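You operate a simulated robot arm through the tools that you are given. There is no shell and no other tool. Be economical: measure what you need, move in short steps, check, and stop when the job is done.

Carry out the task below with a simulated robot arm. There is one attempt and no reset: what you move stays moved.

Task
Supper is over: turn the grill to 0, switch it off, slide both pans out.

The check looks at the end state, three seconds after you hand in, the way a careful person would. Anything else that was tipped, shoved, dropped, spilled or broken makes it a failure.

Robot
A 7-joint arm with a two-finger parallel gripper, fixed in place. Base frame: the origin is at the foot of the arm, x ahead of it, y to its left, z up; the work surface is at about z = 0.75. Lengths are in m, angles in degrees, forces in N, time in s.
With the tool pointing down near the work surface it reaches from about 0.2 to 0.68 m from the base axis. Its first joint turns from -66.0 to 66.0 degrees. Payload 2.4 kg.
The tool frame sits at the grasp point between the pads (the TCP): z along the fingers, y along the line on which they close. The tips reach 0.03 m beyond it. The gripper opens to 0.094 m. The fingers are 0.028 m wide and 0.01 m thick; the gripper's body (0.05 by 0.096 m) begins 0.055 m behind the TCP.
Orientation is that of the tool frame in the base frame, as a unit quaternion [w, x, y, z]. With the fingers straight down and closing along the base's y, the tool's x points along the base's -x, its y along +y and its z along -z.

Tools
- The arm moves only by the tool apply_moves. Its arguments are lists of equal length, an entry for each row: "gripper": the opening, from 0 (shut) to 1 (fully open); "travel": the shift along the tool's x, y, z in m, a list of three; "rot": the turn, a rotation vector about the tool's x, y, z in degrees, a list of three. In form: {"gripper": [gripper, ...], "travel": [[dx, dy, dz], ...], "rot": [[rx, ry, rz], ...]}. A call has 1 to 12 rows; each row shifts and turns the commanded pose from where the row before left it, along the tool's axes as they then stand. Each row takes 0.2 s and may step no farther than 0.05 m and 8.6 degrees from the row before; otherwise, or with a gripper value out of range, the whole call is refused. A pose out of reach is approached as far as the arm can. The call stops where the force on the tool passes 70 N (or 10 N more than at its start, if that is more) or the arm is blocked; 0.2 s more then pass. The fingers move at their own pace (about 0.153 m/s each) and stop on an object; they squeeze with about 20 N. The grip force told is the motor's: it shows also when the fingers shut on nothing. Time passes only in rows, and 0.2 s behind the last, so rows that do not move let the fingers close. It gives the time, the measured TCP pose, the force on the tool (base axes), the opening and the grip force at its end, in the units of the frame above (readings bear some noise), with the torque about the TCP (base axes, N m) and any sound that the robot's microphone picked up.
- Cameras (640 x 400 px; columns grow to the right, rows downward): "scene" is fixed at [0.006, 0.453, 1.4542]; the picture's right is [-0.95, -0.30, 0.00], its down [-0.14, 0.46, -0.88] and it looks along [0.26, -0.84, -0.48] (base axes); focal length 318 px, centre (320, 200). "wrist" rides on the gripper at [0.076, 0.014, -0.103] in the tool frame; the picture's right is [-0.18, 0.98, 0.00], its down [-0.75, -0.14, -0.64] and it looks along [-0.63, -0.12, 0.77] (tool axes); focal length 243 px, centre (320, 200).
- camera(camera): a new picture of that camera. No time passes.
- pixel_to_xyz(camera, pixels): for up to 12 pixels [column, row] of the newest picture of that camera ("zoom" is the newest enlarged one), the place [x, y, z] in the base frame of the surface seen there, good to about 0.003 m. No time passes.
- close_up(camera, box): a new picture of the part [left, top, right, bottom] of that camera's present view, enlarged. No time passes.
- finish_job(): hands the job in; it is judged then, once.

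Keep the steps short. Do not move on a guess: measure, check each grasp and each placing, and mend mistakes. In all there are 80 turns and 46 pictures (those below and enlarged ones count). Leave the gripper open and the arm clear of the work at the hand-in unless told otherwise, and finish with a single line.

The tools are called by a JSON object that holds its "api" and its "payload". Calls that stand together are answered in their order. apply_moves: Moves the arm, as the interface text tells. Its arguments: {"type":"object","properties":{"gripper":{"type":"array","items":{"type":"number"}},"travel":{"type":"array","items":{"type":"array","items":{"type":"number"}}},"rot":{"type":"array","items":{"type":"array","items":{"type":"number"}}}},"required":["gripper","travel","rot"]} The other tools are called the same way: camera (camera) takes a picture; pixel_to_xyz (camera, pixels) gives the place of the surface under pixels of a picture; close_up (camera, box) takes an enlarged picture of a part of a camera's view; finish_job () hands the job in.

At the start:

```text
t: 0.0
position: [0.2565, -0.323, 1.0882]
ee_rot: [0.0, 0.001, 1.0, -0.001]
wrist_force: [-0.6, 0.3, -0.4]
wrist_torque: [0.01, 0.02, 0.0]
grip_width: 0.0939
finger_force: 0.0
```

scene: 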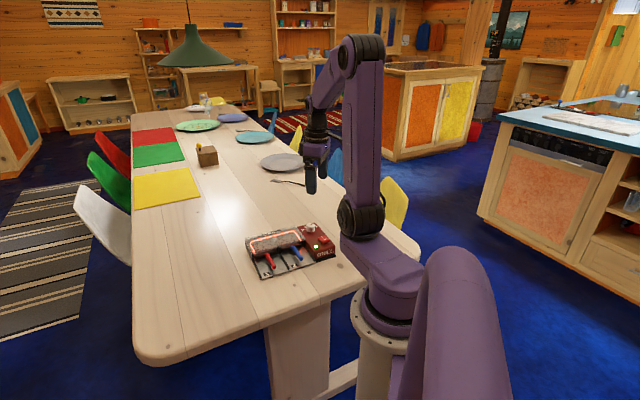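
wrist: 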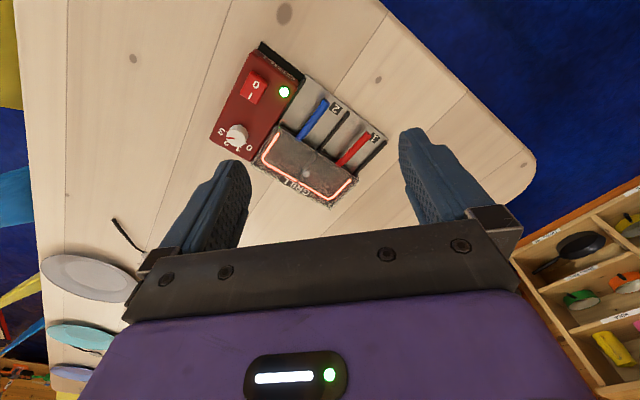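

I see the grill with a red panel (knob, rocker switch, green lamp) and two pans (blue and red handles). I take enlarged views from both cameras to measure.

{"api": "close_up", "payload": {"camera": "wrist", "box": [190, 30, 400, 220]}}

{"api": "close_up", "payload": {"camera": "scene", "box": [235, 210, 345, 285]}}

```text
2.11 times, centred on (295, 125) of wrist
```

zoom: 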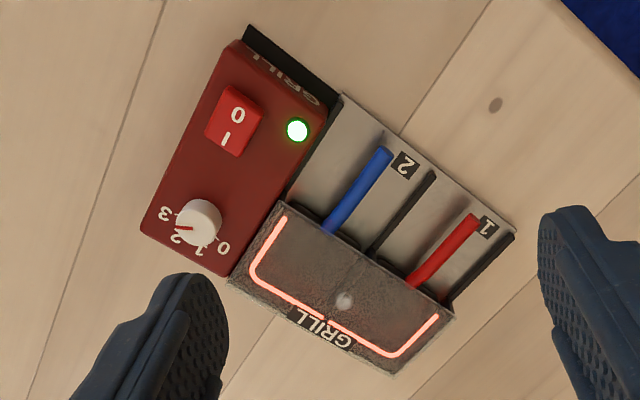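

```text
5.33 times, centred on (290, 248) of scene
```

zoom: 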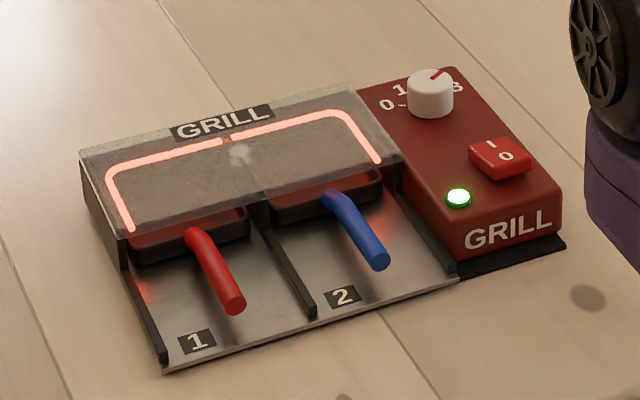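

The zoom shows the knob near 2, the rocker with I and 0 marks, and both pans under the hood. I measure knob, switch, handle and hood points in the scene zoom.

{"api": "pixel_to_xyz", "payload": {"camera": "zoom", "pixels": [[431, 82], [388, 104], [485, 146], [508, 157], [190, 236], [234, 304], [333, 197], [380, 260], [355, 88], [405, 160], [165, 370], [460, 275]]}}

{"api": "pixel_to_xyz", "payload": {"camera": "wrist", "pixels": [[255, 128], [238, 134], [252, 86], [300, 139], [322, 103], [340, 165], [366, 135], [260, 165], [330, 205], [258, 45], [302, 75], [385, 150]]}}

```text
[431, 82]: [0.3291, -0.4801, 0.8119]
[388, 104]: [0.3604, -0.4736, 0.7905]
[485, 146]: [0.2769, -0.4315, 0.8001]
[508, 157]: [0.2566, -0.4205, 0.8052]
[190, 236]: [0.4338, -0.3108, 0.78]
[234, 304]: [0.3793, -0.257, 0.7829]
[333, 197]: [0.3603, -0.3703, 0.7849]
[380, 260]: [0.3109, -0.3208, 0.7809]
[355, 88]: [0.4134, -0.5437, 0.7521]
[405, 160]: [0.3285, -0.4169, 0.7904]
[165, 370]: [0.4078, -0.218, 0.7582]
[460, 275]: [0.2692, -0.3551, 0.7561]
```

```text
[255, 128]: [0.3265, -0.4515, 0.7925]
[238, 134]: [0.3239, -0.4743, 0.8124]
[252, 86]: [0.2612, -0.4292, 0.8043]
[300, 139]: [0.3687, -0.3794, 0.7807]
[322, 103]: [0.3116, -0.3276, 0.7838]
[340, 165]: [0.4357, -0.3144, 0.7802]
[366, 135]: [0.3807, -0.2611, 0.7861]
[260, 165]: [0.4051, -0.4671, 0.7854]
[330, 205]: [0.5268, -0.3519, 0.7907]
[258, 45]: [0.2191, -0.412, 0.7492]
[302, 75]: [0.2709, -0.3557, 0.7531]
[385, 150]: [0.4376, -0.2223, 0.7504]
```

The grill sits turned 45°: handles run outward along (-0.7, 0.7). The knob is centred near (0.326, -0.477), top at z 0.812. I move above it, staying high, for a better look.

{"api": "apply_moves", "payload": {"gripper": [1, 1, 1, 1, 1, 1], "travel": [[-0.014, -0.0308, 0.0316], [-0.014, -0.0308, 0.0316], [-0.014, -0.0308, 0.0316], [-0.014, -0.0308, 0.0316], [-0.014, -0.0308, 0.0316], [0, 0, 0]], "rot": [[0, 0, 0], [0, 0, 0], [0, 0, 0], [0, 0, 0], [0, 0, 0], [0, 0, 0]]}}

{"api": "camera", "payload": {"camera": "wrist"}}

```text
t: 1.4
position: [0.326, -0.4762, 0.9275]
ee_rot: [0.001, 0.0, 1.0, 0.001]
wrist_force: [-0.7, 0.0, -0.2]
wrist_torque: [-0.03, 0.01, 0.0]
grip_width: 0.094
finger_force: 0.1
```

```text
41 pictures are left
```

wrist: 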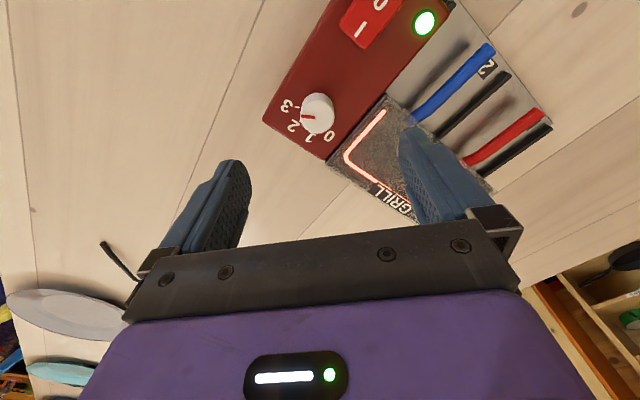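

Knob is at about (317, 112). I enlarge it to read the pointer and measure its centre.

{"api": "close_up", "payload": {"camera": "wrist", "box": [262, 75, 374, 145]}}

{"api": "pixel_to_xyz", "payload": {"camera": "wrist", "pixels": [[317, 107], [303, 116], [311, 116], [288, 105], [293, 127], [311, 138], [329, 136], [318, 97], [332, 108], [362, 28], [379, 3], [320, 120]]}}

```text
5.71 times, centred on (318, 110) of wrist
```

zoom: 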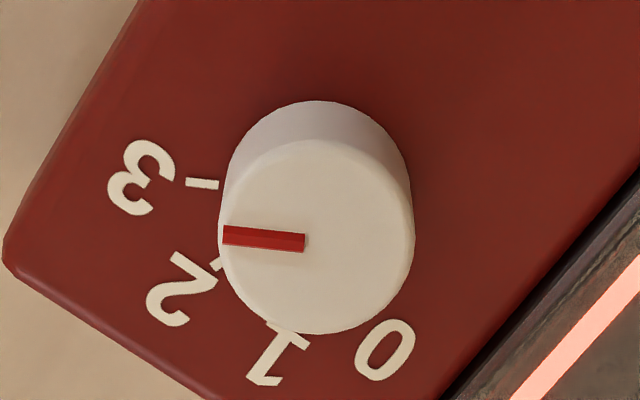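

```text
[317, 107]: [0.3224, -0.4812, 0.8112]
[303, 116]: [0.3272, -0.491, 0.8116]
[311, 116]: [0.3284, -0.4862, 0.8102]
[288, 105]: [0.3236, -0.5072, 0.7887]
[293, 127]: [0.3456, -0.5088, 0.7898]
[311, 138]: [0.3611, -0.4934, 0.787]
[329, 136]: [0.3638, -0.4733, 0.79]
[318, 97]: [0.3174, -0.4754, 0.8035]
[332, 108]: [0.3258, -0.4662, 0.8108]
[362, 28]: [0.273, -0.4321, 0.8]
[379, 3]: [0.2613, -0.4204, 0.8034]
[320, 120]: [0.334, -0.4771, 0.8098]
```

I refine: knob top centre, rim points, pointer ends and scale ticks in the zoom.

{"api": "pixel_to_xyz", "payload": {"camera": "zoom", "pixels": [[316, 238], [228, 236], [300, 241], [222, 220], [408, 230], [325, 145], [316, 328], [192, 184], [214, 268], [268, 330], [384, 350], [145, 178]]}}

```text
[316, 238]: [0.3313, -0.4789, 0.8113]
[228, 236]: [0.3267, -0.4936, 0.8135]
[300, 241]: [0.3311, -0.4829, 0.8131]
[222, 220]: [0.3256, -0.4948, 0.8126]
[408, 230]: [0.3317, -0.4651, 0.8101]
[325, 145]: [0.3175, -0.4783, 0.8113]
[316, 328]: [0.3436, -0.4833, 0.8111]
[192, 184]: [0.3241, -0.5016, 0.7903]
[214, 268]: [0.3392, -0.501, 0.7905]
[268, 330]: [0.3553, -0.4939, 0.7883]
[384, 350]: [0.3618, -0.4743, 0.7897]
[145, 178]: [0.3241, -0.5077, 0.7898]
```

The pointer is parallel to the tick of 3, at about -104°; 0 is at about +12°, so it needs ~117° counter-clockwise seen from above. Knob centre is (0.330, -0.4795). I centre, preturn the tool 60° clockwise, and narrow the opening.

{"api": "apply_moves", "payload": {"gripper": [0.55, 0.55, 0.55, 0.55, 0.55, 0.55, 0.55, 0.55, 0.55], "travel": [[-0.004, -0.0033, 0], [0, 0, 0], [0, 0, 0], [0, 0, 0], [0, 0, 0], [0, 0, 0], [0, 0, 0], [0, 0, 0], [0, 0, 0]], "rot": [[0, 0, 0], [0, 0, 8.5], [0, 0, 8.5], [0, 0, 8.5], [0, 0, 8.5], [0, 0, 8.5], [0, 0, 8.5], [0, 0, 8.5], [0, 0, 0]]}}

```text
t: 3.4
position: [0.3291, -0.479, 0.9281]
ee_rot: [0.0, 0.497, 0.868, 0.0]
wrist_force: [0.3, -0.2, -0.8]
wrist_torque: [-0.02, -0.01, 0.0]
grip_width: 0.0517
finger_force: 0.1
```

The closing line is at 30°, as intended. I descend so the tips end about 6 mm above the panel (TCP z 0.826).

{"api": "apply_moves", "payload": {"gripper": [0.55, 0.55, 0.55, 0.55, 0.55], "travel": [[0, 0, 0.03], [0, 0, 0.03], [0, 0, 0.025], [0, 0, 0.017], [0, 0, 0]], "rot": [[0, 0, 0], [0, 0, 0], [0, 0, 0], [0, 0, 0], [0, 0, 0]]}}

{"api": "camera", "payload": {"camera": "wrist"}}

{"api": "close_up", "payload": {"camera": "scene", "box": [235, 190, 345, 265]}}

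```text
t: 4.6
position: [0.3321, -0.4786, 0.8253]
ee_rot: [0.0, 0.497, 0.868, 0.0]
wrist_force: [-0.7, 0.5, -0.3]
wrist_torque: [0.01, 0.0, -0.01]
grip_width: 0.0515
finger_force: 0.0
```

```text
39 pictures are left
```

wrist: 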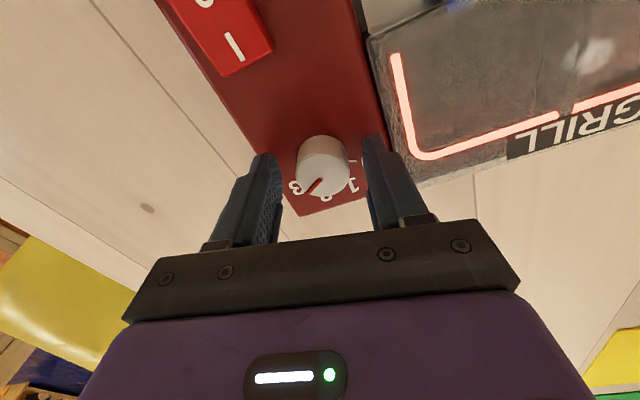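

```text
5.33 times, centred on (290, 228) of scene
```

zoom: 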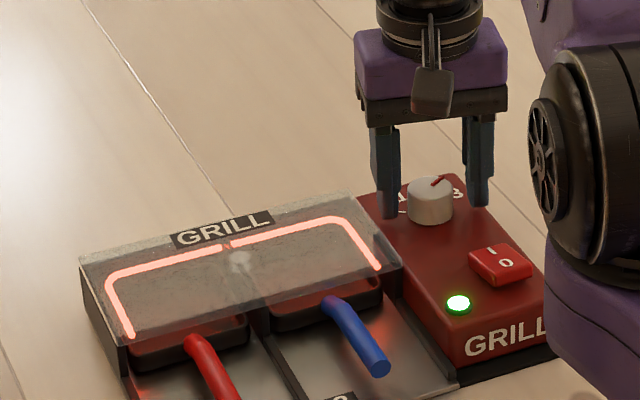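

The knob sits between the fingers. I verify its centre against the TCP before closing.

{"api": "pixel_to_xyz", "payload": {"camera": "wrist", "pixels": [[323, 174], [299, 175], [347, 172], [322, 153], [322, 194]]}}

```text
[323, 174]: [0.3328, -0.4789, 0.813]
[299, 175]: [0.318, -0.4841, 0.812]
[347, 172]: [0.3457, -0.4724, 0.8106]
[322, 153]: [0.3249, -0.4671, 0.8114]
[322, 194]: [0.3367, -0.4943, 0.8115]
```

Knob centre (0.332, -0.479) matches the TCP. I close on it.

{"api": "apply_moves", "payload": {"gripper": [0.2, 0.2, 0.2], "travel": [[0, 0, 0], [0, 0, 0], [0, 0, 0]], "rot": [[0, 0, 0], [0, 0, 0], [0, 0, 0]]}}

```text
t: 5.4
position: [0.3313, -0.4784, 0.8251]
ee_rot: [0.0, 0.496, 0.868, 0.0]
wrist_force: [7.2, 2.0, 0.1]
wrist_torque: [-0.07, -0.21, 0.01]
grip_width: 0.031
finger_force: 20.3
```

Gripped at 0.031 m. I turn counter-clockwise (negative about tool z), first 51°.

{"api": "apply_moves", "payload": {"gripper": [0.2, 0.2, 0.2, 0.2, 0.2, 0.2], "travel": [[0, 0, 0], [0, 0, 0], [0, 0, 0], [0, 0, 0], [0, 0, 0], [0, 0, 0]], "rot": [[0, 0, -8.5], [0, 0, -8.5], [0, 0, -8.5], [0, 0, -8.5], [0, 0, -8.5], [0, 0, -8.5]]}}

{"api": "close_up", "payload": {"camera": "wrist", "box": [240, 110, 400, 210]}}

```text
t: 6.8
position: [0.3293, -0.4797, 0.8279]
ee_rot: [0.0, 0.073, 0.997, 0.0]
wrist_force: [-1.7, 1.4, -9.1]
wrist_torque: [0.11, 0.15, 0.03]
grip_width: 0.0308
finger_force: 19.4
```

```text
4.00 times, centred on (320, 160) of wrist
```

zoom: 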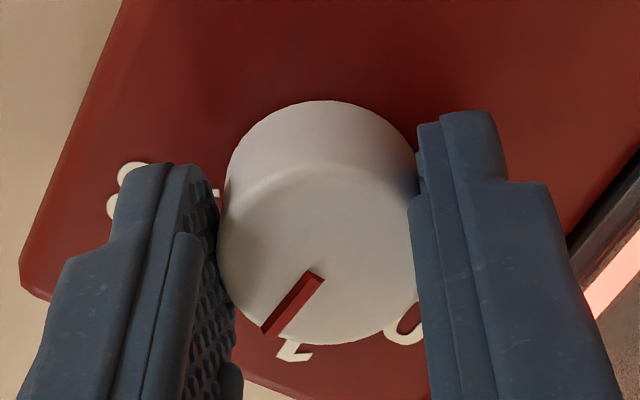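

The knob turns with the gripper; the pointer is now between 2 and 1. I go on 59.5° (110.5° in all).

{"api": "apply_moves", "payload": {"gripper": [0.2, 0.2, 0.2, 0.2, 0.2, 0.2, 0.2], "travel": [[0, 0, 0], [0, 0, 0], [0, 0, 0], [0, 0, 0], [0, 0, 0], [0, 0, 0], [0, 0, 0]], "rot": [[0, 0, -8.5], [0, 0, -8.5], [0, 0, -8.5], [0, 0, -8.5], [0, 0, -8.5], [0, 0, -8.5], [0, 0, -8.5]]}}

{"api": "close_up", "payload": {"camera": "wrist", "box": [240, 110, 400, 210]}}

```text
t: 8.4
position: [0.3299, -0.4819, 0.8279]
ee_rot: [0.0, -0.431, 0.902, -0.001]
wrist_force: [-4.0, -11.4, -7.2]
wrist_torque: [-0.05, 0.09, 0.0]
grip_width: 0.0311
finger_force: 20.0
```

```text
4.00 times, centred on (320, 160) of wrist
```

zoom: 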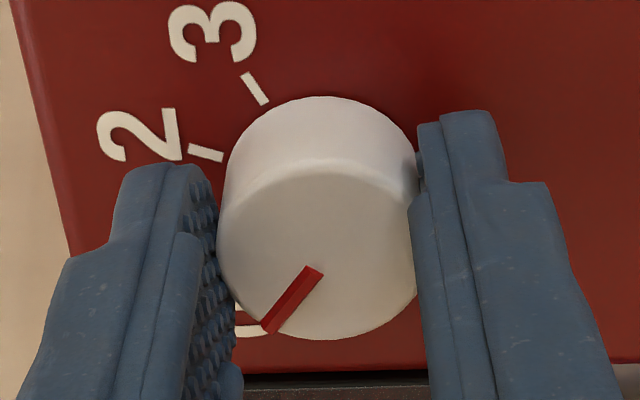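

The pointer is almost at 0, no end stop felt. I turn 6.5° more.

{"api": "apply_moves", "payload": {"gripper": [0.2, 0.2], "travel": [[0, 0, 0], [0, 0, 0]], "rot": [[0, 0, -6.5], [0, 0, 0]]}}

{"api": "apply_moves", "payload": {"gripper": [0.55, 0.55], "travel": [[0, 0, 0], [0, 0, 0]], "rot": [[0, 0, 0], [0, 0, 0]]}}

{"api": "apply_moves", "payload": {"gripper": [0.55, 0.55, 0.55, 0.55], "travel": [[0, 0, -0.03], [0, 0, -0.03], [0, 0, -0.03], [0, 0, 0]], "rot": [[0, 0, 0], [0, 0, 0], [0, 0, 0], [0, 0, 0]]}}

{"api": "camera", "payload": {"camera": "wrist"}}

```text
t: 9.0
position: [0.3296, -0.4812, 0.8271]
ee_rot: [0.0, -0.481, 0.876, -0.002]
wrist_force: [-0.7, -16.3, -4.4]
wrist_torque: [-0.14, 0.04, -0.04]
grip_width: 0.0308
finger_force: 20.1
```

```text
t: 9.6
position: [0.33, -0.4794, 0.8265]
ee_rot: [0.0, -0.481, 0.877, 0.001]
wrist_force: [0.4, -0.1, -0.3]
wrist_torque: [0.0, 0.01, -0.01]
grip_width: 0.0517
finger_force: 0.1
```

```text
t: 10.6
position: [0.3313, -0.478, 0.9174]
ee_rot: [0.001, -0.482, 0.876, 0.0]
wrist_force: [-0.2, 0.5, 0.1]
wrist_torque: [0.05, -0.01, -0.02]
grip_width: 0.0518
finger_force: 0.0
```

```text
35 pictures are left
```

wrist: 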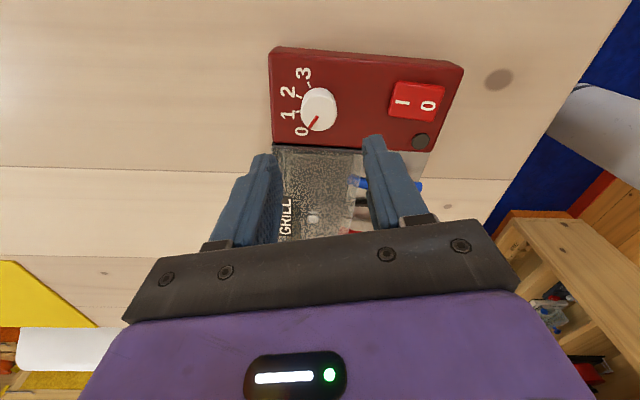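

The lamp went dark and the glow is gone. I enlarge the knob and rocker.

{"api": "close_up", "payload": {"camera": "wrist", "box": [265, 40, 473, 170]}}

```text
3.08 times, centred on (369, 105) of wrist
```

zoom: 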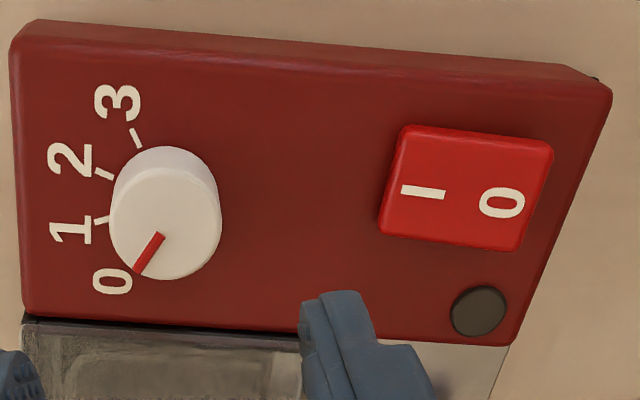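

The pointer aims at 0. I check its angle and measure the rocker's two halves.

{"api": "pixel_to_xyz", "payload": {"camera": "zoom", "pixels": [[161, 236], [140, 270], [168, 226], [112, 282], [78, 231], [70, 160], [118, 102], [135, 138], [424, 192], [502, 202], [540, 150], [518, 245]]}}

{"api": "pixel_to_xyz", "payload": {"camera": "wrist", "pixels": [[398, 83], [389, 115], [444, 88], [435, 119], [420, 95], [355, 182], [420, 186]]}}

```text
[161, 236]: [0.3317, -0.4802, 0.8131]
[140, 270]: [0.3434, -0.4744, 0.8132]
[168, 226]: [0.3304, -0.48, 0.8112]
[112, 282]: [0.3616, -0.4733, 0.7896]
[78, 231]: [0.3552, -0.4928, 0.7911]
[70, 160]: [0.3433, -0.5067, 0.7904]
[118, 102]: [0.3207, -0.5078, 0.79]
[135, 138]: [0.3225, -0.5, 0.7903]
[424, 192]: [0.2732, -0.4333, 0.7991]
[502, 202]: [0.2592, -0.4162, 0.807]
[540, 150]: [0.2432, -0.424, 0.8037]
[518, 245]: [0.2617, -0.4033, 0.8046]
```

```text
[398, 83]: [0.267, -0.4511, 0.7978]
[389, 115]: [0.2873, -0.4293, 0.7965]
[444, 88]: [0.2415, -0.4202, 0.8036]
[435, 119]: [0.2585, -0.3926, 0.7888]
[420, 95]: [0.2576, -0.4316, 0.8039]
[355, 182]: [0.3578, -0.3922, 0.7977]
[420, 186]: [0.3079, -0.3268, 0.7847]
```

The pointer might be a few degrees past 0. I enlarge just the knob.

{"api": "close_up", "payload": {"camera": "wrist", "box": [275, 60, 355, 140]}}

{"api": "close_up", "payload": {"camera": "scene", "box": [290, 210, 345, 265]}}

```text
5.00 times, centred on (315, 100) of wrist
```

zoom: 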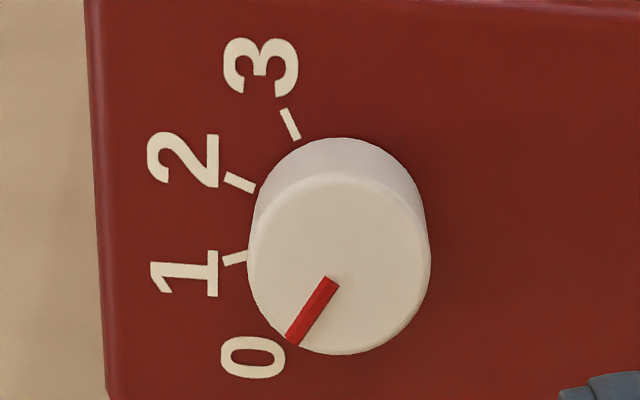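

```text
7.27 times, centred on (318, 238) of scene
```

zoom: 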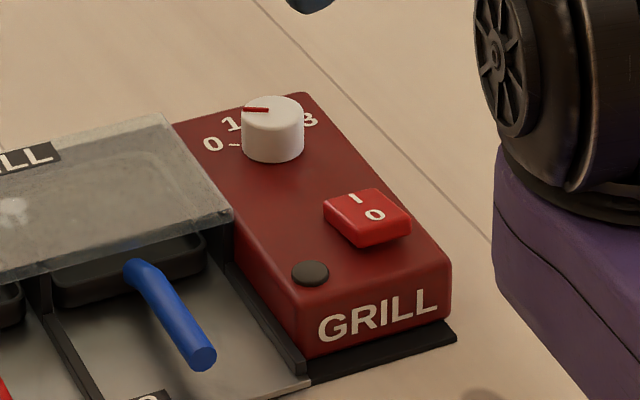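

Both views hint at a few degrees past 0. I tilt the tool 39° so the wrist camera looks straight down at the knob for a true angle.

{"api": "apply_moves", "payload": {"gripper": [0.8, 0.8, 0.8, 0.8, 0.8, 0.8], "travel": [[0, 0, 0], [0, 0, 0], [0, 0, 0], [0, 0, 0], [0, 0, 0], [0, 0, 0]], "rot": [[0, 7.8, 0], [0, 7.8, 0], [0, 7.8, 0], [0, 7.8, 0], [0, 7.8, 0], [0, 0, 0]]}}

{"api": "close_up", "payload": {"camera": "wrist", "box": [272, 150, 368, 246]}}

```text
t: 12.0
position: [0.3294, -0.4794, 0.9178]
ee_rot: [-0.293, -0.453, 0.826, -0.16]
wrist_force: [0.0, -1.1, 1.0]
wrist_torque: [0.0, 0.01, -0.02]
grip_width: 0.0752
finger_force: 0.1
```

```text
4.17 times, centred on (320, 198) of wrist
```

zoom: 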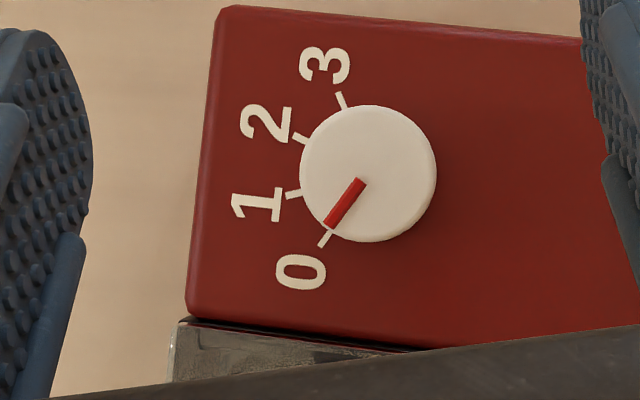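

From straight above, the pointer lines up exactly with the 0 tick — the knob is done. The rocker's 0 end is the raised one (0.807 vs 0.799), so it is still on. I untilt, shut the fingers, align and go above the 0 end at (0.2535, -0.4146).

{"api": "apply_moves", "payload": {"gripper": [0.8, 0.8, 0.8, 0.8, 0.8, 0, 0, 0, 0, 0, 0], "travel": [[0, 0, 0], [0, 0, 0], [0, 0, 0], [0, 0, 0], [0, 0, 0], [0, 0, 0], [0, 0, 0], [0.0031, 0.0332, 0], [0.0031, 0.0332, 0], [0.0031, 0.0332, 0], [0, 0, 0]], "rot": [[0, -7.8, 0], [0, -7.8, 0], [0, -7.8, 0], [0, -7.8, 0], [0, -7.8, 0], [0, 0, 6.5], [0, 0, 6.5], [0, 0, 0], [0, 0, 0], [0, 0, 0], [0, 0, 0]]}}

{"api": "camera", "payload": {"camera": "wrist"}}

```text
t: 14.4
position: [0.2528, -0.4147, 0.9174]
ee_rot: [0.0, -0.379, 0.925, 0.0]
wrist_force: [-0.2, -0.6, -0.4]
wrist_torque: [-0.01, 0.01, -0.03]
grip_width: 0.0
finger_force: 20.1
```

```text
30 pictures are left
```

wrist: 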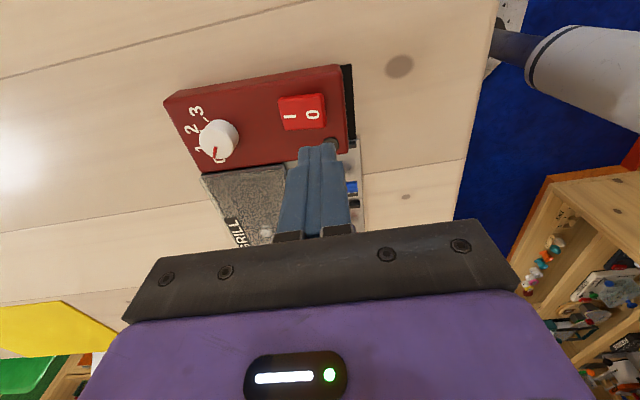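

Fingers shut and aligned. I descend to tips about 1 cm above the rocker (TCP z 0.846) and look.

{"api": "apply_moves", "payload": {"gripper": [0, 0, 0, 0], "travel": [[0, 0, 0.03], [0, 0, 0.025], [0, 0, 0.0165], [0, 0, 0]], "rot": [[0, 0, 0], [0, 0, 0], [0, 0, 0], [0, 0, 0]]}}

{"api": "close_up", "payload": {"camera": "wrist", "box": [240, 70, 400, 200]}}

{"api": "close_up", "payload": {"camera": "scene", "box": [290, 205, 350, 265]}}

```text
t: 15.4
position: [0.2538, -0.4146, 0.8454]
ee_rot: [0.0, -0.379, 0.925, 0.0]
wrist_force: [-0.2, -0.7, -0.5]
wrist_torque: [0.0, 0.0, 0.01]
grip_width: 0.0001
finger_force: 19.9
```

```text
3.08 times, centred on (320, 135) of wrist
```

zoom: 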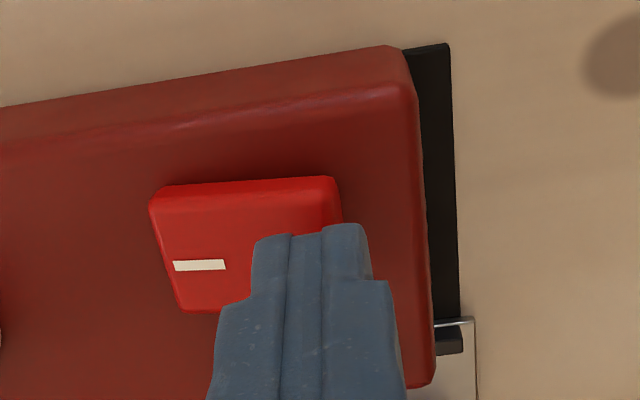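

```text
6.67 times, centred on (320, 235) of scene
```

zoom: 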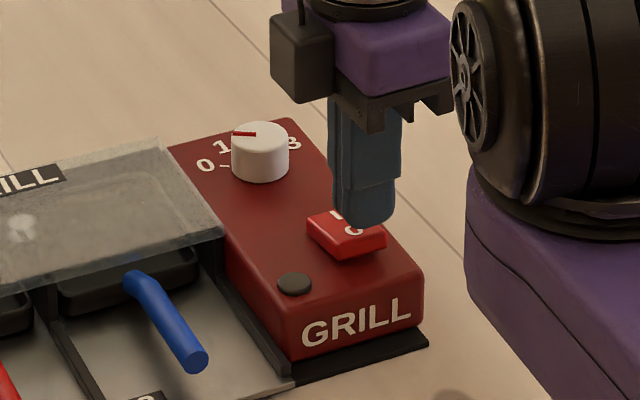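

Tips are over the 0 end. I press in small steps to tip z ≈ 0.799.

{"api": "apply_moves", "payload": {"gripper": [0, 0, 0, 0, 0], "travel": [[0, 0, 0.005], [0, 0, 0.004], [0, 0, 0.004], [0, 0, 0.003], [0, 0, 0]], "rot": [[0, 0, 0], [0, 0, 0], [0, 0, 0], [0, 0, 0], [0, 0, 0]]}}

```text
t: 16.6
position: [0.2524, -0.4142, 0.8317]
ee_rot: [0.0, -0.379, 0.926, 0.0]
wrist_force: [-16.4, 19.1, 61.4]
wrist_torque: [0.0, 0.28, -0.08]
grip_width: 0.0
finger_force: 20.2
```

Force is 61 N with tips at 0.802, no sound noted. I back off up and look rather than push on.

{"api": "apply_moves", "payload": {"gripper": [0, 0, 0, 0], "travel": [[0, 0, -0.02], [0, 0, -0.03], [0, 0, -0.03], [0, 0, 0]], "rot": [[0, 0, 0], [0, 0, 0], [0, 0, 0], [0, 0, 0]]}}

{"api": "close_up", "payload": {"camera": "scene", "box": [290, 215, 350, 265]}}

{"api": "close_up", "payload": {"camera": "wrist", "box": [160, 60, 360, 180]}}

{"api": "pixel_to_xyz", "payload": {"camera": "zoom", "pixels": [[411, 182], [490, 175], [385, 180], [512, 165], [450, 178], [470, 140]]}}

```text
t: 17.6
position: [0.255, -0.4153, 0.9097]
ee_rot: [0.0, -0.379, 0.925, 0.0]
wrist_force: [0.0, 0.7, -1.1]
wrist_torque: [-0.01, 0.02, 0.03]
grip_width: 0.0002
finger_force: 20.4
```

```text
8.00 times, centred on (320, 240) of scene
```

zoom: 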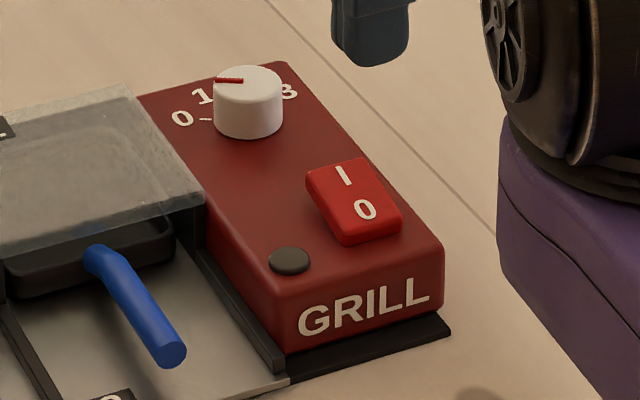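

```text
3.20 times, centred on (260, 120) of wrist
```

zoom: 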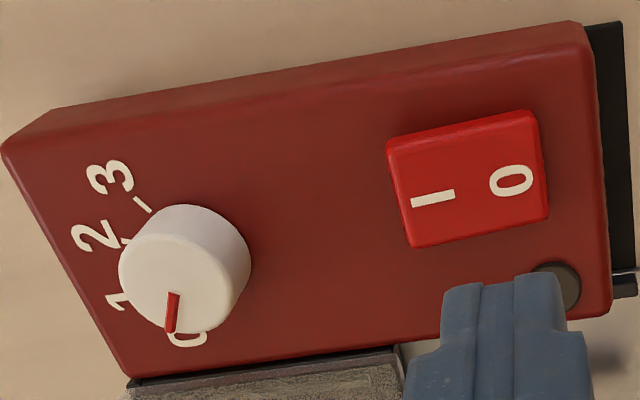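

```text
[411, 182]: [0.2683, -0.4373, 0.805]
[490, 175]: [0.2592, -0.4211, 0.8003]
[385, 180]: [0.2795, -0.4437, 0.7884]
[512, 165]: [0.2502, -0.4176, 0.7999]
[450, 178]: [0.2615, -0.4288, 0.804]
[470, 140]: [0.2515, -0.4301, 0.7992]
```

The rocker has flipped: I end raised (0.805), 0 end down (0.800). Off. Next, turn the tool 90° clockwise so it closes across the handles, opening partly.

{"api": "apply_moves", "payload": {"gripper": [0, 0, 0, 0, 0, 0.4, 0.4, 0.4, 0.4, 0.4, 0.4], "travel": [[0, 0, 0], [0, 0, 0], [0, 0, 0], [0, 0, 0], [0, 0, 0], [0, 0, 0], [0, 0, 0], [0, 0, 0], [0, 0, 0], [0, 0, 0], [0, 0, 0]], "rot": [[0, 0, 8.18], [0, 0, 8.18], [0, 0, 8.18], [0, 0, 8.18], [0, 0, 8.18], [0, 0, 8.18], [0, 0, 8.18], [0, 0, 8.18], [0, 0, 8.18], [0, 0, 8.18], [0, 0, 8.18]]}}

{"api": "camera", "payload": {"camera": "wrist"}}

{"api": "camera", "payload": {"camera": "scene"}}

```text
t: 20.0
position: [0.2541, -0.4146, 0.9102]
ee_rot: [0.0, 0.387, 0.922, 0.0]
wrist_force: [0.1, 0.0, -0.7]
wrist_torque: [0.0, 0.04, 0.0]
grip_width: 0.0378
finger_force: 0.1
```

```text
25 pictures are left
```

wrist: 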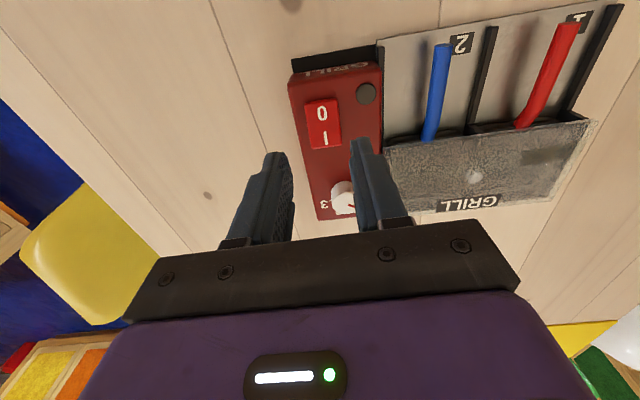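

```text
24 pictures are left
```

scene: 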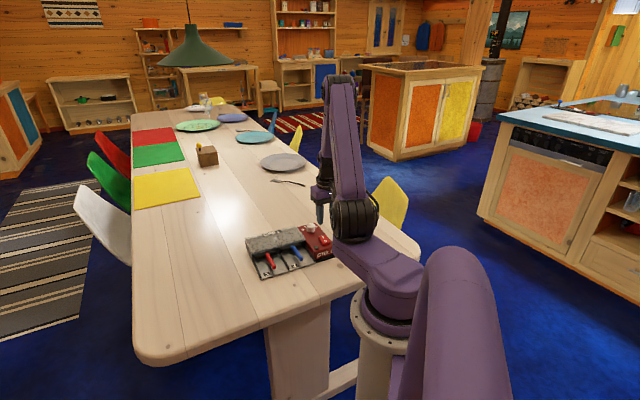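

I measure handles, rails, tray edge and hood edge in the wrist picture, and the table edge in the scene.

{"api": "pixel_to_xyz", "payload": {"camera": "wrist", "pixels": [[443, 48], [437, 92], [429, 136], [566, 30], [545, 80], [524, 120], [481, 75], [383, 75], [380, 140], [590, 75], [460, 85], [500, 140]]}}

{"api": "pixel_to_xyz", "payload": {"camera": "scene", "pixels": [[267, 276], [310, 262], [318, 285], [340, 285], [295, 320], [250, 330]]}}

```text
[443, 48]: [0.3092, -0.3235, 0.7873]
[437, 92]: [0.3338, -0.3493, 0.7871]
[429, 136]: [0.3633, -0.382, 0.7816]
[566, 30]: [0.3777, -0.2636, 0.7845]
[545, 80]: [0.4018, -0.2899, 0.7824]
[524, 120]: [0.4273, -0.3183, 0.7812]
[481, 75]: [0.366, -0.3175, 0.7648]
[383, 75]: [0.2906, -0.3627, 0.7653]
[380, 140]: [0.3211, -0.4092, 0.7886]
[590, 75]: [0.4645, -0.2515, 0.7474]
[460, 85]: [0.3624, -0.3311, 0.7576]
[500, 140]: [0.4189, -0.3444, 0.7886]
```

```text
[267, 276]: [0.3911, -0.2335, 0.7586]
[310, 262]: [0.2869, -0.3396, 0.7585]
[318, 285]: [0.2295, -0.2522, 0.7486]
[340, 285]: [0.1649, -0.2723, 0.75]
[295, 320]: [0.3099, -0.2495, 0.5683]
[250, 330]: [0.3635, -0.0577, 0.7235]
```

Blue handle axis at about 45°, top z 0.787, with rails ~4 cm to either side; tray surface 0.758. Hood is ~9 cm deep, so a pull of ~10 cm brings a pan out. I go above the blue handle at (0.3226, -0.338).

{"api": "apply_moves", "payload": {"gripper": [0.4, 0.4, 0.4, 0.4], "travel": [[0.0023, 0.0342, 0.0], [0.0023, 0.0342, 0.025], [0.0023, 0.0342, 0.03], [0, 0, 0]], "rot": [[0, 0, 0], [0, 0, 0], [0, 0, 0], [0, 0, 0]]}}

{"api": "camera", "payload": {"camera": "wrist"}}

```text
t: 21.0
position: [0.3213, -0.3397, 0.8536]
ee_rot: [0.0, 0.388, 0.922, -0.001]
wrist_force: [0.5, -0.1, 0.0]
wrist_torque: [-0.02, -0.03, -0.01]
grip_width: 0.0376
finger_force: 0.1
```

```text
23 pictures are left
```

wrist: 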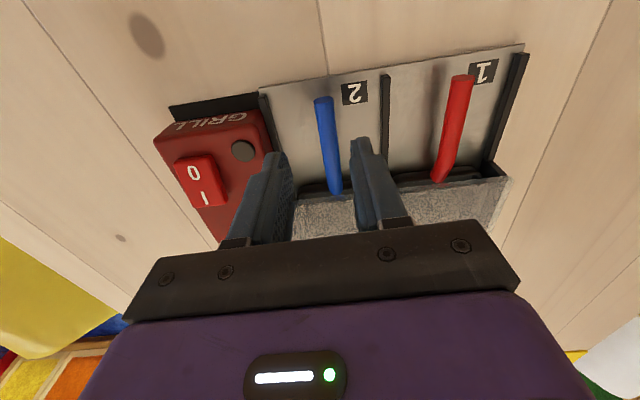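

The blue handle is between the fingers. I descend to TCP z 0.798 (tips 1 cm above the tray) and look before closing.

{"api": "apply_moves", "payload": {"gripper": [0.4, 0.4, 0.4, 0.4], "travel": [[0, 0, 0.025], [0, 0, 0.02], [0, 0, 0.0105], [0, 0, 0]], "rot": [[0, 0, 0], [0, 0, 0], [0, 0, 0], [0, 0, 0]]}}

{"api": "close_up", "payload": {"camera": "wrist", "box": [220, 80, 440, 220]}}

```text
t: 22.0
position: [0.3239, -0.3389, 0.7982]
ee_rot: [0.0, 0.386, 0.922, 0.0]
wrist_force: [0.5, 0.2, 0.3]
wrist_torque: [0.01, 0.03, 0.01]
grip_width: 0.0374
finger_force: 0.0
```

```text
2.86 times, centred on (330, 150) of wrist
```

zoom: 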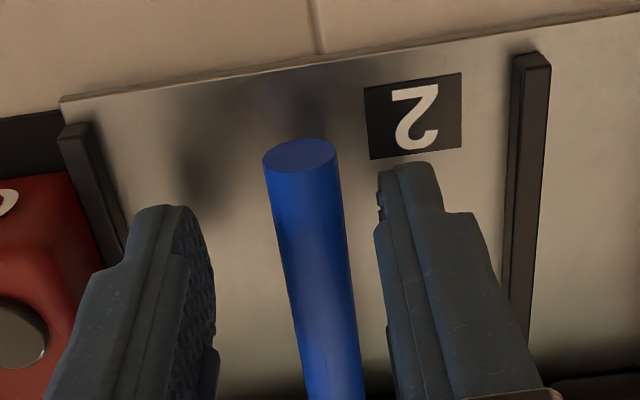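

Handle is between the fingers, about 2-3 mm toward the right one. I shift a little and close.

{"api": "apply_moves", "payload": {"gripper": [0.4, 0.05, 0.05, 0.05], "travel": [[0, 0.0025, 0], [0, 0, 0], [0, 0, 0], [0, 0, 0]], "rot": [[0, 0, 0], [0, 0, 0], [0, 0, 0], [0, 0, 0]]}}

```text
t: 23.0
position: [0.3256, -0.3371, 0.7996]
ee_rot: [0.0, 0.386, 0.923, 0.0]
wrist_force: [-0.3, -0.7, -0.4]
wrist_torque: [-0.01, 0.01, -0.02]
grip_width: 0.013
finger_force: 19.8
```

Gripped at 0.013 m. I slide outward along tool +x (which is the handle's direction), first 5 cm, in short steps.

{"api": "apply_moves", "payload": {"gripper": [0.05, 0.05, 0.05, 0.05, 0.05, 0.05], "travel": [[0.01, 0, 0], [0.01, 0, 0], [0.01, 0, 0], [0.01, 0, 0], [0.01, 0, 0], [0, 0, 0]], "rot": [[0, 0, 0], [0, 0, 0], [0, 0, 0], [0, 0, 0], [0, 0, 0], [0, 0, 0]]}}

{"api": "close_up", "payload": {"camera": "scene", "box": [235, 210, 345, 285]}}

```text
t: 24.4
position: [0.2881, -0.3019, 0.7992]
ee_rot: [0.0, 0.386, 0.922, 0.0]
wrist_force: [-0.3, -1.3, 0.4]
wrist_torque: [0.07, 0.1, -0.01]
grip_width: 0.0129
finger_force: 19.8
```

```text
5.33 times, centred on (290, 248) of scene
```

zoom: 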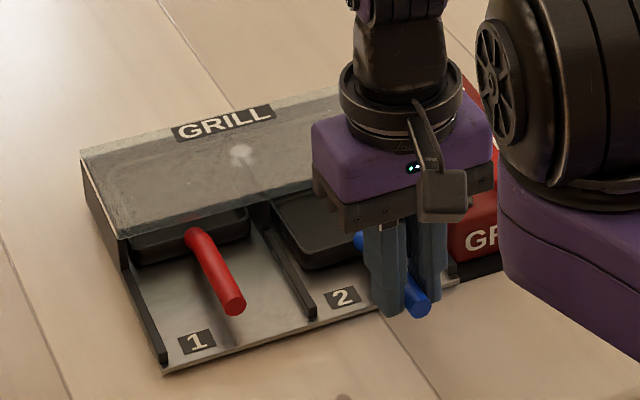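

The pan slides freely with the hand, level. Another 4.5 cm.

{"api": "apply_moves", "payload": {"gripper": [0.05, 0.05, 0.05, 0.05, 0.05, 0.05], "travel": [[0.009, 0, 0], [0.009, 0, 0], [0.009, 0, 0], [0.009, 0, 0], [0.009, 0, 0], [0, 0, 0]], "rot": [[0, 0, 0], [0, 0, 0], [0, 0, 0], [0, 0, 0], [0, 0, 0], [0, 0, 0]]}}

{"api": "close_up", "payload": {"camera": "scene", "box": [235, 210, 345, 285]}}

{"api": "close_up", "payload": {"camera": "wrist", "box": [200, 60, 520, 240]}}

```text
t: 25.8
position: [0.2567, -0.2685, 0.7988]
ee_rot: [0.0, 0.387, 0.922, -0.001]
wrist_force: [0.9, -1.9, 1.8]
wrist_torque: [-0.15, -0.11, 0.02]
grip_width: 0.0133
finger_force: 19.9
```

```text
5.33 times, centred on (290, 248) of scene
```

zoom: 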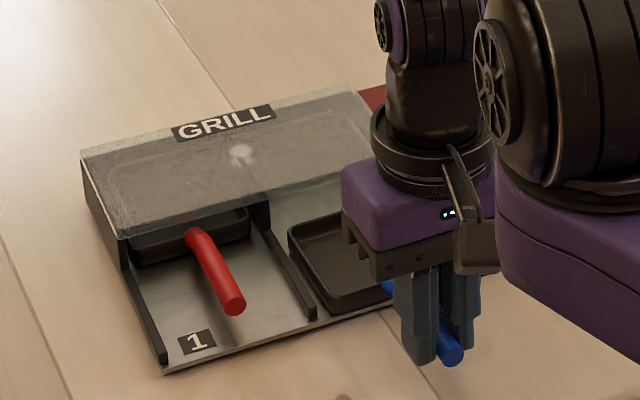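

```text
2.00 times, centred on (360, 150) of wrist
```

zoom: 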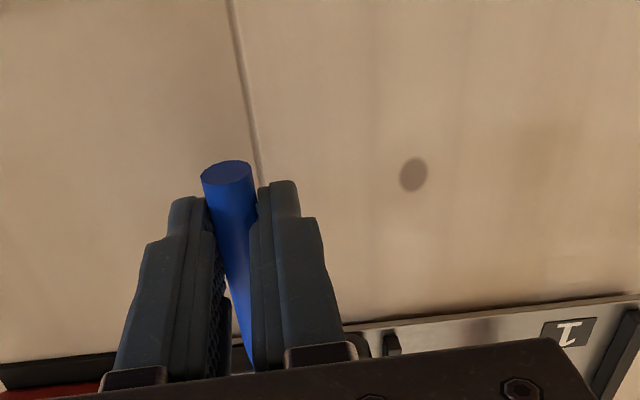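

The pan seems clear of the hood and still on the tray. I measure its rear rim and the hood front edge.

{"api": "close_up", "payload": {"camera": "scene", "box": [255, 230, 325, 275]}}

{"api": "pixel_to_xyz", "payload": {"camera": "zoom", "pixels": [[270, 214], [340, 196], [310, 285], [400, 175], [260, 198], [365, 240], [345, 330], [300, 320]]}}

```text
8.89 times, centred on (290, 252) of scene
```

zoom: 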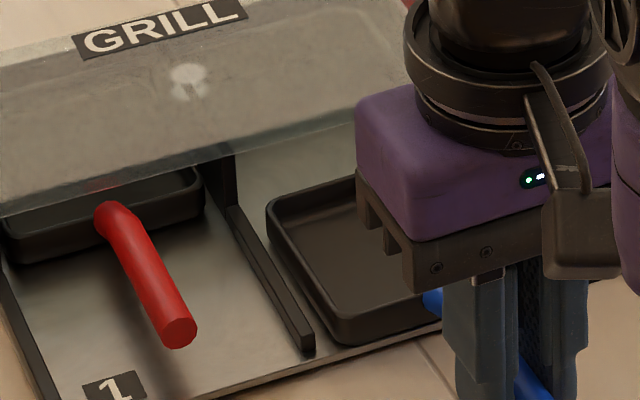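

```text
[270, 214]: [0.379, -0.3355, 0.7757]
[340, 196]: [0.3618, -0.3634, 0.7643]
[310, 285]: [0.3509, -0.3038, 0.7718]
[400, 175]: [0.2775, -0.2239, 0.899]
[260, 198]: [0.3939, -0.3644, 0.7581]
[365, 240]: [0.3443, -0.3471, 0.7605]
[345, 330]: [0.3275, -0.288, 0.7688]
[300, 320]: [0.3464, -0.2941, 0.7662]
```

Rear rim is 2.5 cm in front of the hood edge; the pan rests on the tray. I release and rise.

{"api": "apply_moves", "payload": {"gripper": [0.3, 0.4, 0.4, 0.4, 0.4, 0.4, 0.4], "travel": [[0, 0, 0], [0, 0, 0], [0, 0, -0.01], [0, 0, -0.02], [0, 0, -0.03], [0, 0, -0.03], [0, 0, 0]], "rot": [[0, 0, 0], [0, 0, 0], [0, 0, 0], [0, 0, 0], [0, 0, 0], [0, 0, 0], [0, 0, 0]]}}

{"api": "camera", "payload": {"camera": "wrist"}}

```text
t: 27.4
position: [0.2566, -0.2674, 0.8894]
ee_rot: [-0.001, 0.387, 0.922, 0.0]
wrist_force: [0.5, 0.8, 0.6]
wrist_torque: [0.01, 0.0, -0.01]
grip_width: 0.0375
finger_force: 0.1
```

```text
17 pictures are left
```

wrist: 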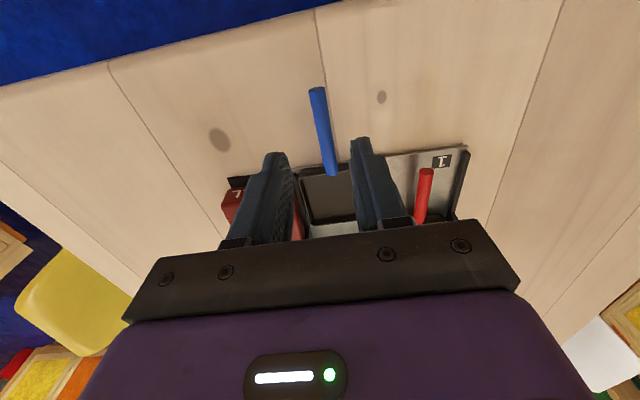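

Blue pan rests level, rocker untouched. Next I go above the red handle at (0.390, -0.2776), at height, then lower to 0.85.

{"api": "apply_moves", "payload": {"gripper": [0.4, 0.4, 0.4, 0.4, 0.4, 0.4, 0.4], "travel": [[-0.0252, 0.022, 0], [-0.0252, 0.022, 0], [-0.0252, 0.022, 0], [-0.0252, 0.022, 0], [0, 0, 0.02], [0, 0, 0.015], [0, 0, 0]], "rot": [[0, 0, 0], [0, 0, 0], [0, 0, 0], [0, 0, 0], [0, 0, 0], [0, 0, 0], [0, 0, 0]]}}

{"api": "camera", "payload": {"camera": "wrist"}}

```text
t: 29.0
position: [0.3899, -0.2791, 0.8536]
ee_rot: [0.0, 0.386, 0.922, 0.0]
wrist_force: [0.6, -0.3, -0.1]
wrist_torque: [0.0, 0.02, 0.01]
grip_width: 0.0372
finger_force: 0.1
```

```text
16 pictures are left
```

wrist: 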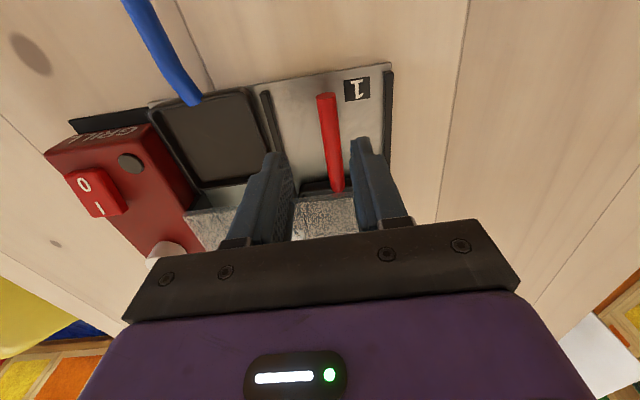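

The red handle is between the fingers, slightly to the right; I shift 2 mm while descending to TCP z 0.798.

{"api": "apply_moves", "payload": {"gripper": [0.4, 0.4, 0.4, 0.4], "travel": [[0, 0.002, 0.025], [0, 0, 0.02], [0, 0, 0.0105], [0, 0, 0]], "rot": [[0, 0, 0], [0, 0, 0], [0, 0, 0], [0, 0, 0]]}}

{"api": "close_up", "payload": {"camera": "wrist", "box": [220, 80, 440, 220]}}

```text
t: 30.0
position: [0.3917, -0.2784, 0.7982]
ee_rot: [0.001, 0.387, 0.922, 0.001]
wrist_force: [0.0, 0.7, 0.0]
wrist_torque: [0.06, -0.01, 0.01]
grip_width: 0.0376
finger_force: 0.1
```

```text
2.86 times, centred on (330, 150) of wrist
```

zoom: 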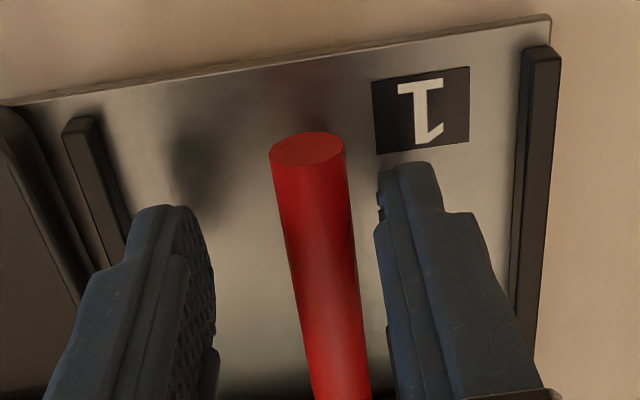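

Clear of the rails, handle between the fingers. I shift 2.5 mm and close.

{"api": "apply_moves", "payload": {"gripper": [0.4, 0.05, 0.05, 0.05], "travel": [[0, 0.0025, 0], [0, 0, 0], [0, 0, 0], [0, 0, 0]], "rot": [[0, 0, 0], [0, 0, 0], [0, 0, 0], [0, 0, 0]]}}

```text
t: 31.0
position: [0.3925, -0.2744, 0.7984]
ee_rot: [0.0, 0.387, 0.922, -0.001]
wrist_force: [0.1, -0.6, -0.3]
wrist_torque: [-0.02, -0.01, -0.01]
grip_width: 0.0133
finger_force: 20.3
```

Gripped at 0.013 m. I slide it out 9.5 cm as with the blue one.

{"api": "apply_moves", "payload": {"gripper": [0.05, 0.05, 0.05, 0.05, 0.05, 0.05, 0.05, 0.05, 0.05, 0.05, 0.05], "travel": [[0.0095, 0, 0], [0.0095, 0, 0], [0.0095, 0, 0], [0.0095, 0, 0], [0.0095, 0, 0], [0.0095, 0, 0], [0.0095, 0, 0], [0.0095, 0, 0], [0.0095, 0, 0], [0.0095, 0, 0], [0, 0, 0]], "rot": [[0, 0, 0], [0, 0, 0], [0, 0, 0], [0, 0, 0], [0, 0, 0], [0, 0, 0], [0, 0, 0], [0, 0, 0], [0, 0, 0], [0, 0, 0], [0, 0, 0]]}}

{"api": "close_up", "payload": {"camera": "scene", "box": [235, 215, 345, 290]}}

```text
t: 33.4
position: [0.3278, -0.2072, 0.8003]
ee_rot: [0.0, 0.385, 0.923, 0.0]
wrist_force: [3.1, 2.6, -0.5]
wrist_torque: [0.07, -0.05, 0.25]
grip_width: 0.0133
finger_force: 19.9
```

```text
5.33 times, centred on (290, 252) of scene
```

zoom: 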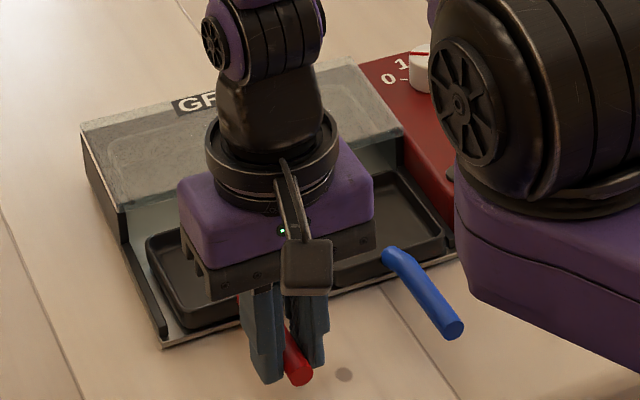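

The red pan is out as well (rear rim in front of the hood edge). I release, rise, then move back away from the grill.

{"api": "apply_moves", "payload": {"gripper": [0.3, 0.4, 0.4, 0.4, 0.4, 0.4, 0.4, 0.4], "travel": [[0, 0, 0], [0, 0, 0], [0, 0, -0.01], [0, 0, -0.02], [0, 0, -0.04], [0, 0, -0.04], [0, 0, -0.04], [0, 0, 0]], "rot": [[0, 0, 0], [0, 0, 0], [0, 0, 0], [0, 0, 0], [0, 0, 0], [0, 0, 0], [0, 0, 0], [0, 0, 0]]}}

{"api": "apply_moves", "payload": {"gripper": [1, 1, 1, 1, 1], "travel": [[0, -0.02, -0.035], [0, -0.02, -0.035], [0, -0.03, -0.03], [0, -0.03, -0.02], [0, 0, 0]], "rot": [[0, 0, 0], [0, 0, 0], [0, 0, 0], [0, 0, 0], [0, 0, 0]]}}

{"api": "close_up", "payload": {"camera": "scene", "box": [235, 210, 345, 290]}}

{"api": "camera", "payload": {"camera": "wrist"}}

```text
t: 35.2
position: [0.3281, -0.2082, 0.9491]
ee_rot: [0.0, 0.386, 0.922, 0.0]
wrist_force: [0.2, 0.9, -0.1]
wrist_torque: [0.01, -0.02, -0.02]
grip_width: 0.0375
finger_force: 0.0
```

```text
t: 36.4
position: [0.2545, -0.28, 1.0689]
ee_rot: [0.0, 0.386, 0.922, 0.0]
wrist_force: [0.5, 0.1, -0.6]
wrist_torque: [0.03, -0.03, -0.01]
grip_width: 0.0941
finger_force: 0.0
```

```text
5.00 times, centred on (290, 250) of scene
```

zoom: 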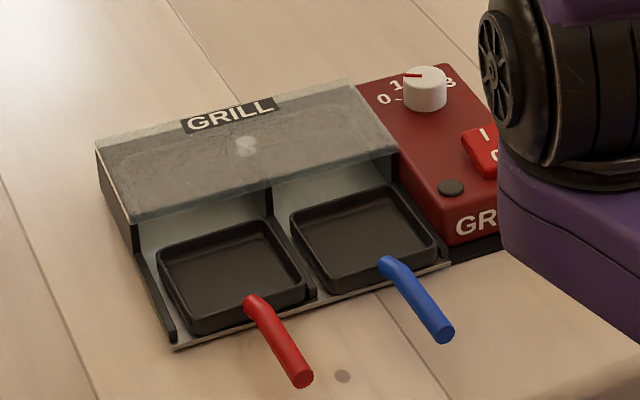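

```text
12 pictures are left
```

wrist: 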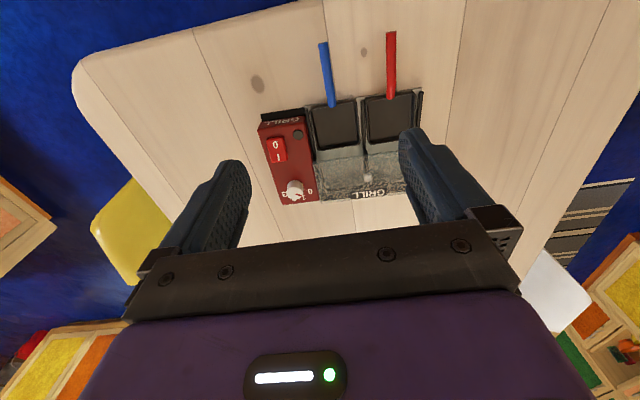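

Knob at 0, rocker at 0, lamp dark, both pans flat and clear of the hood, arm high with the gripper open. I hand in.

{"api": "finish_job", "payload": {}}

```text
The job is handed in.
```

The grill is turned to 0 and switched off, and both pans are slid out and resting flat on the tray.
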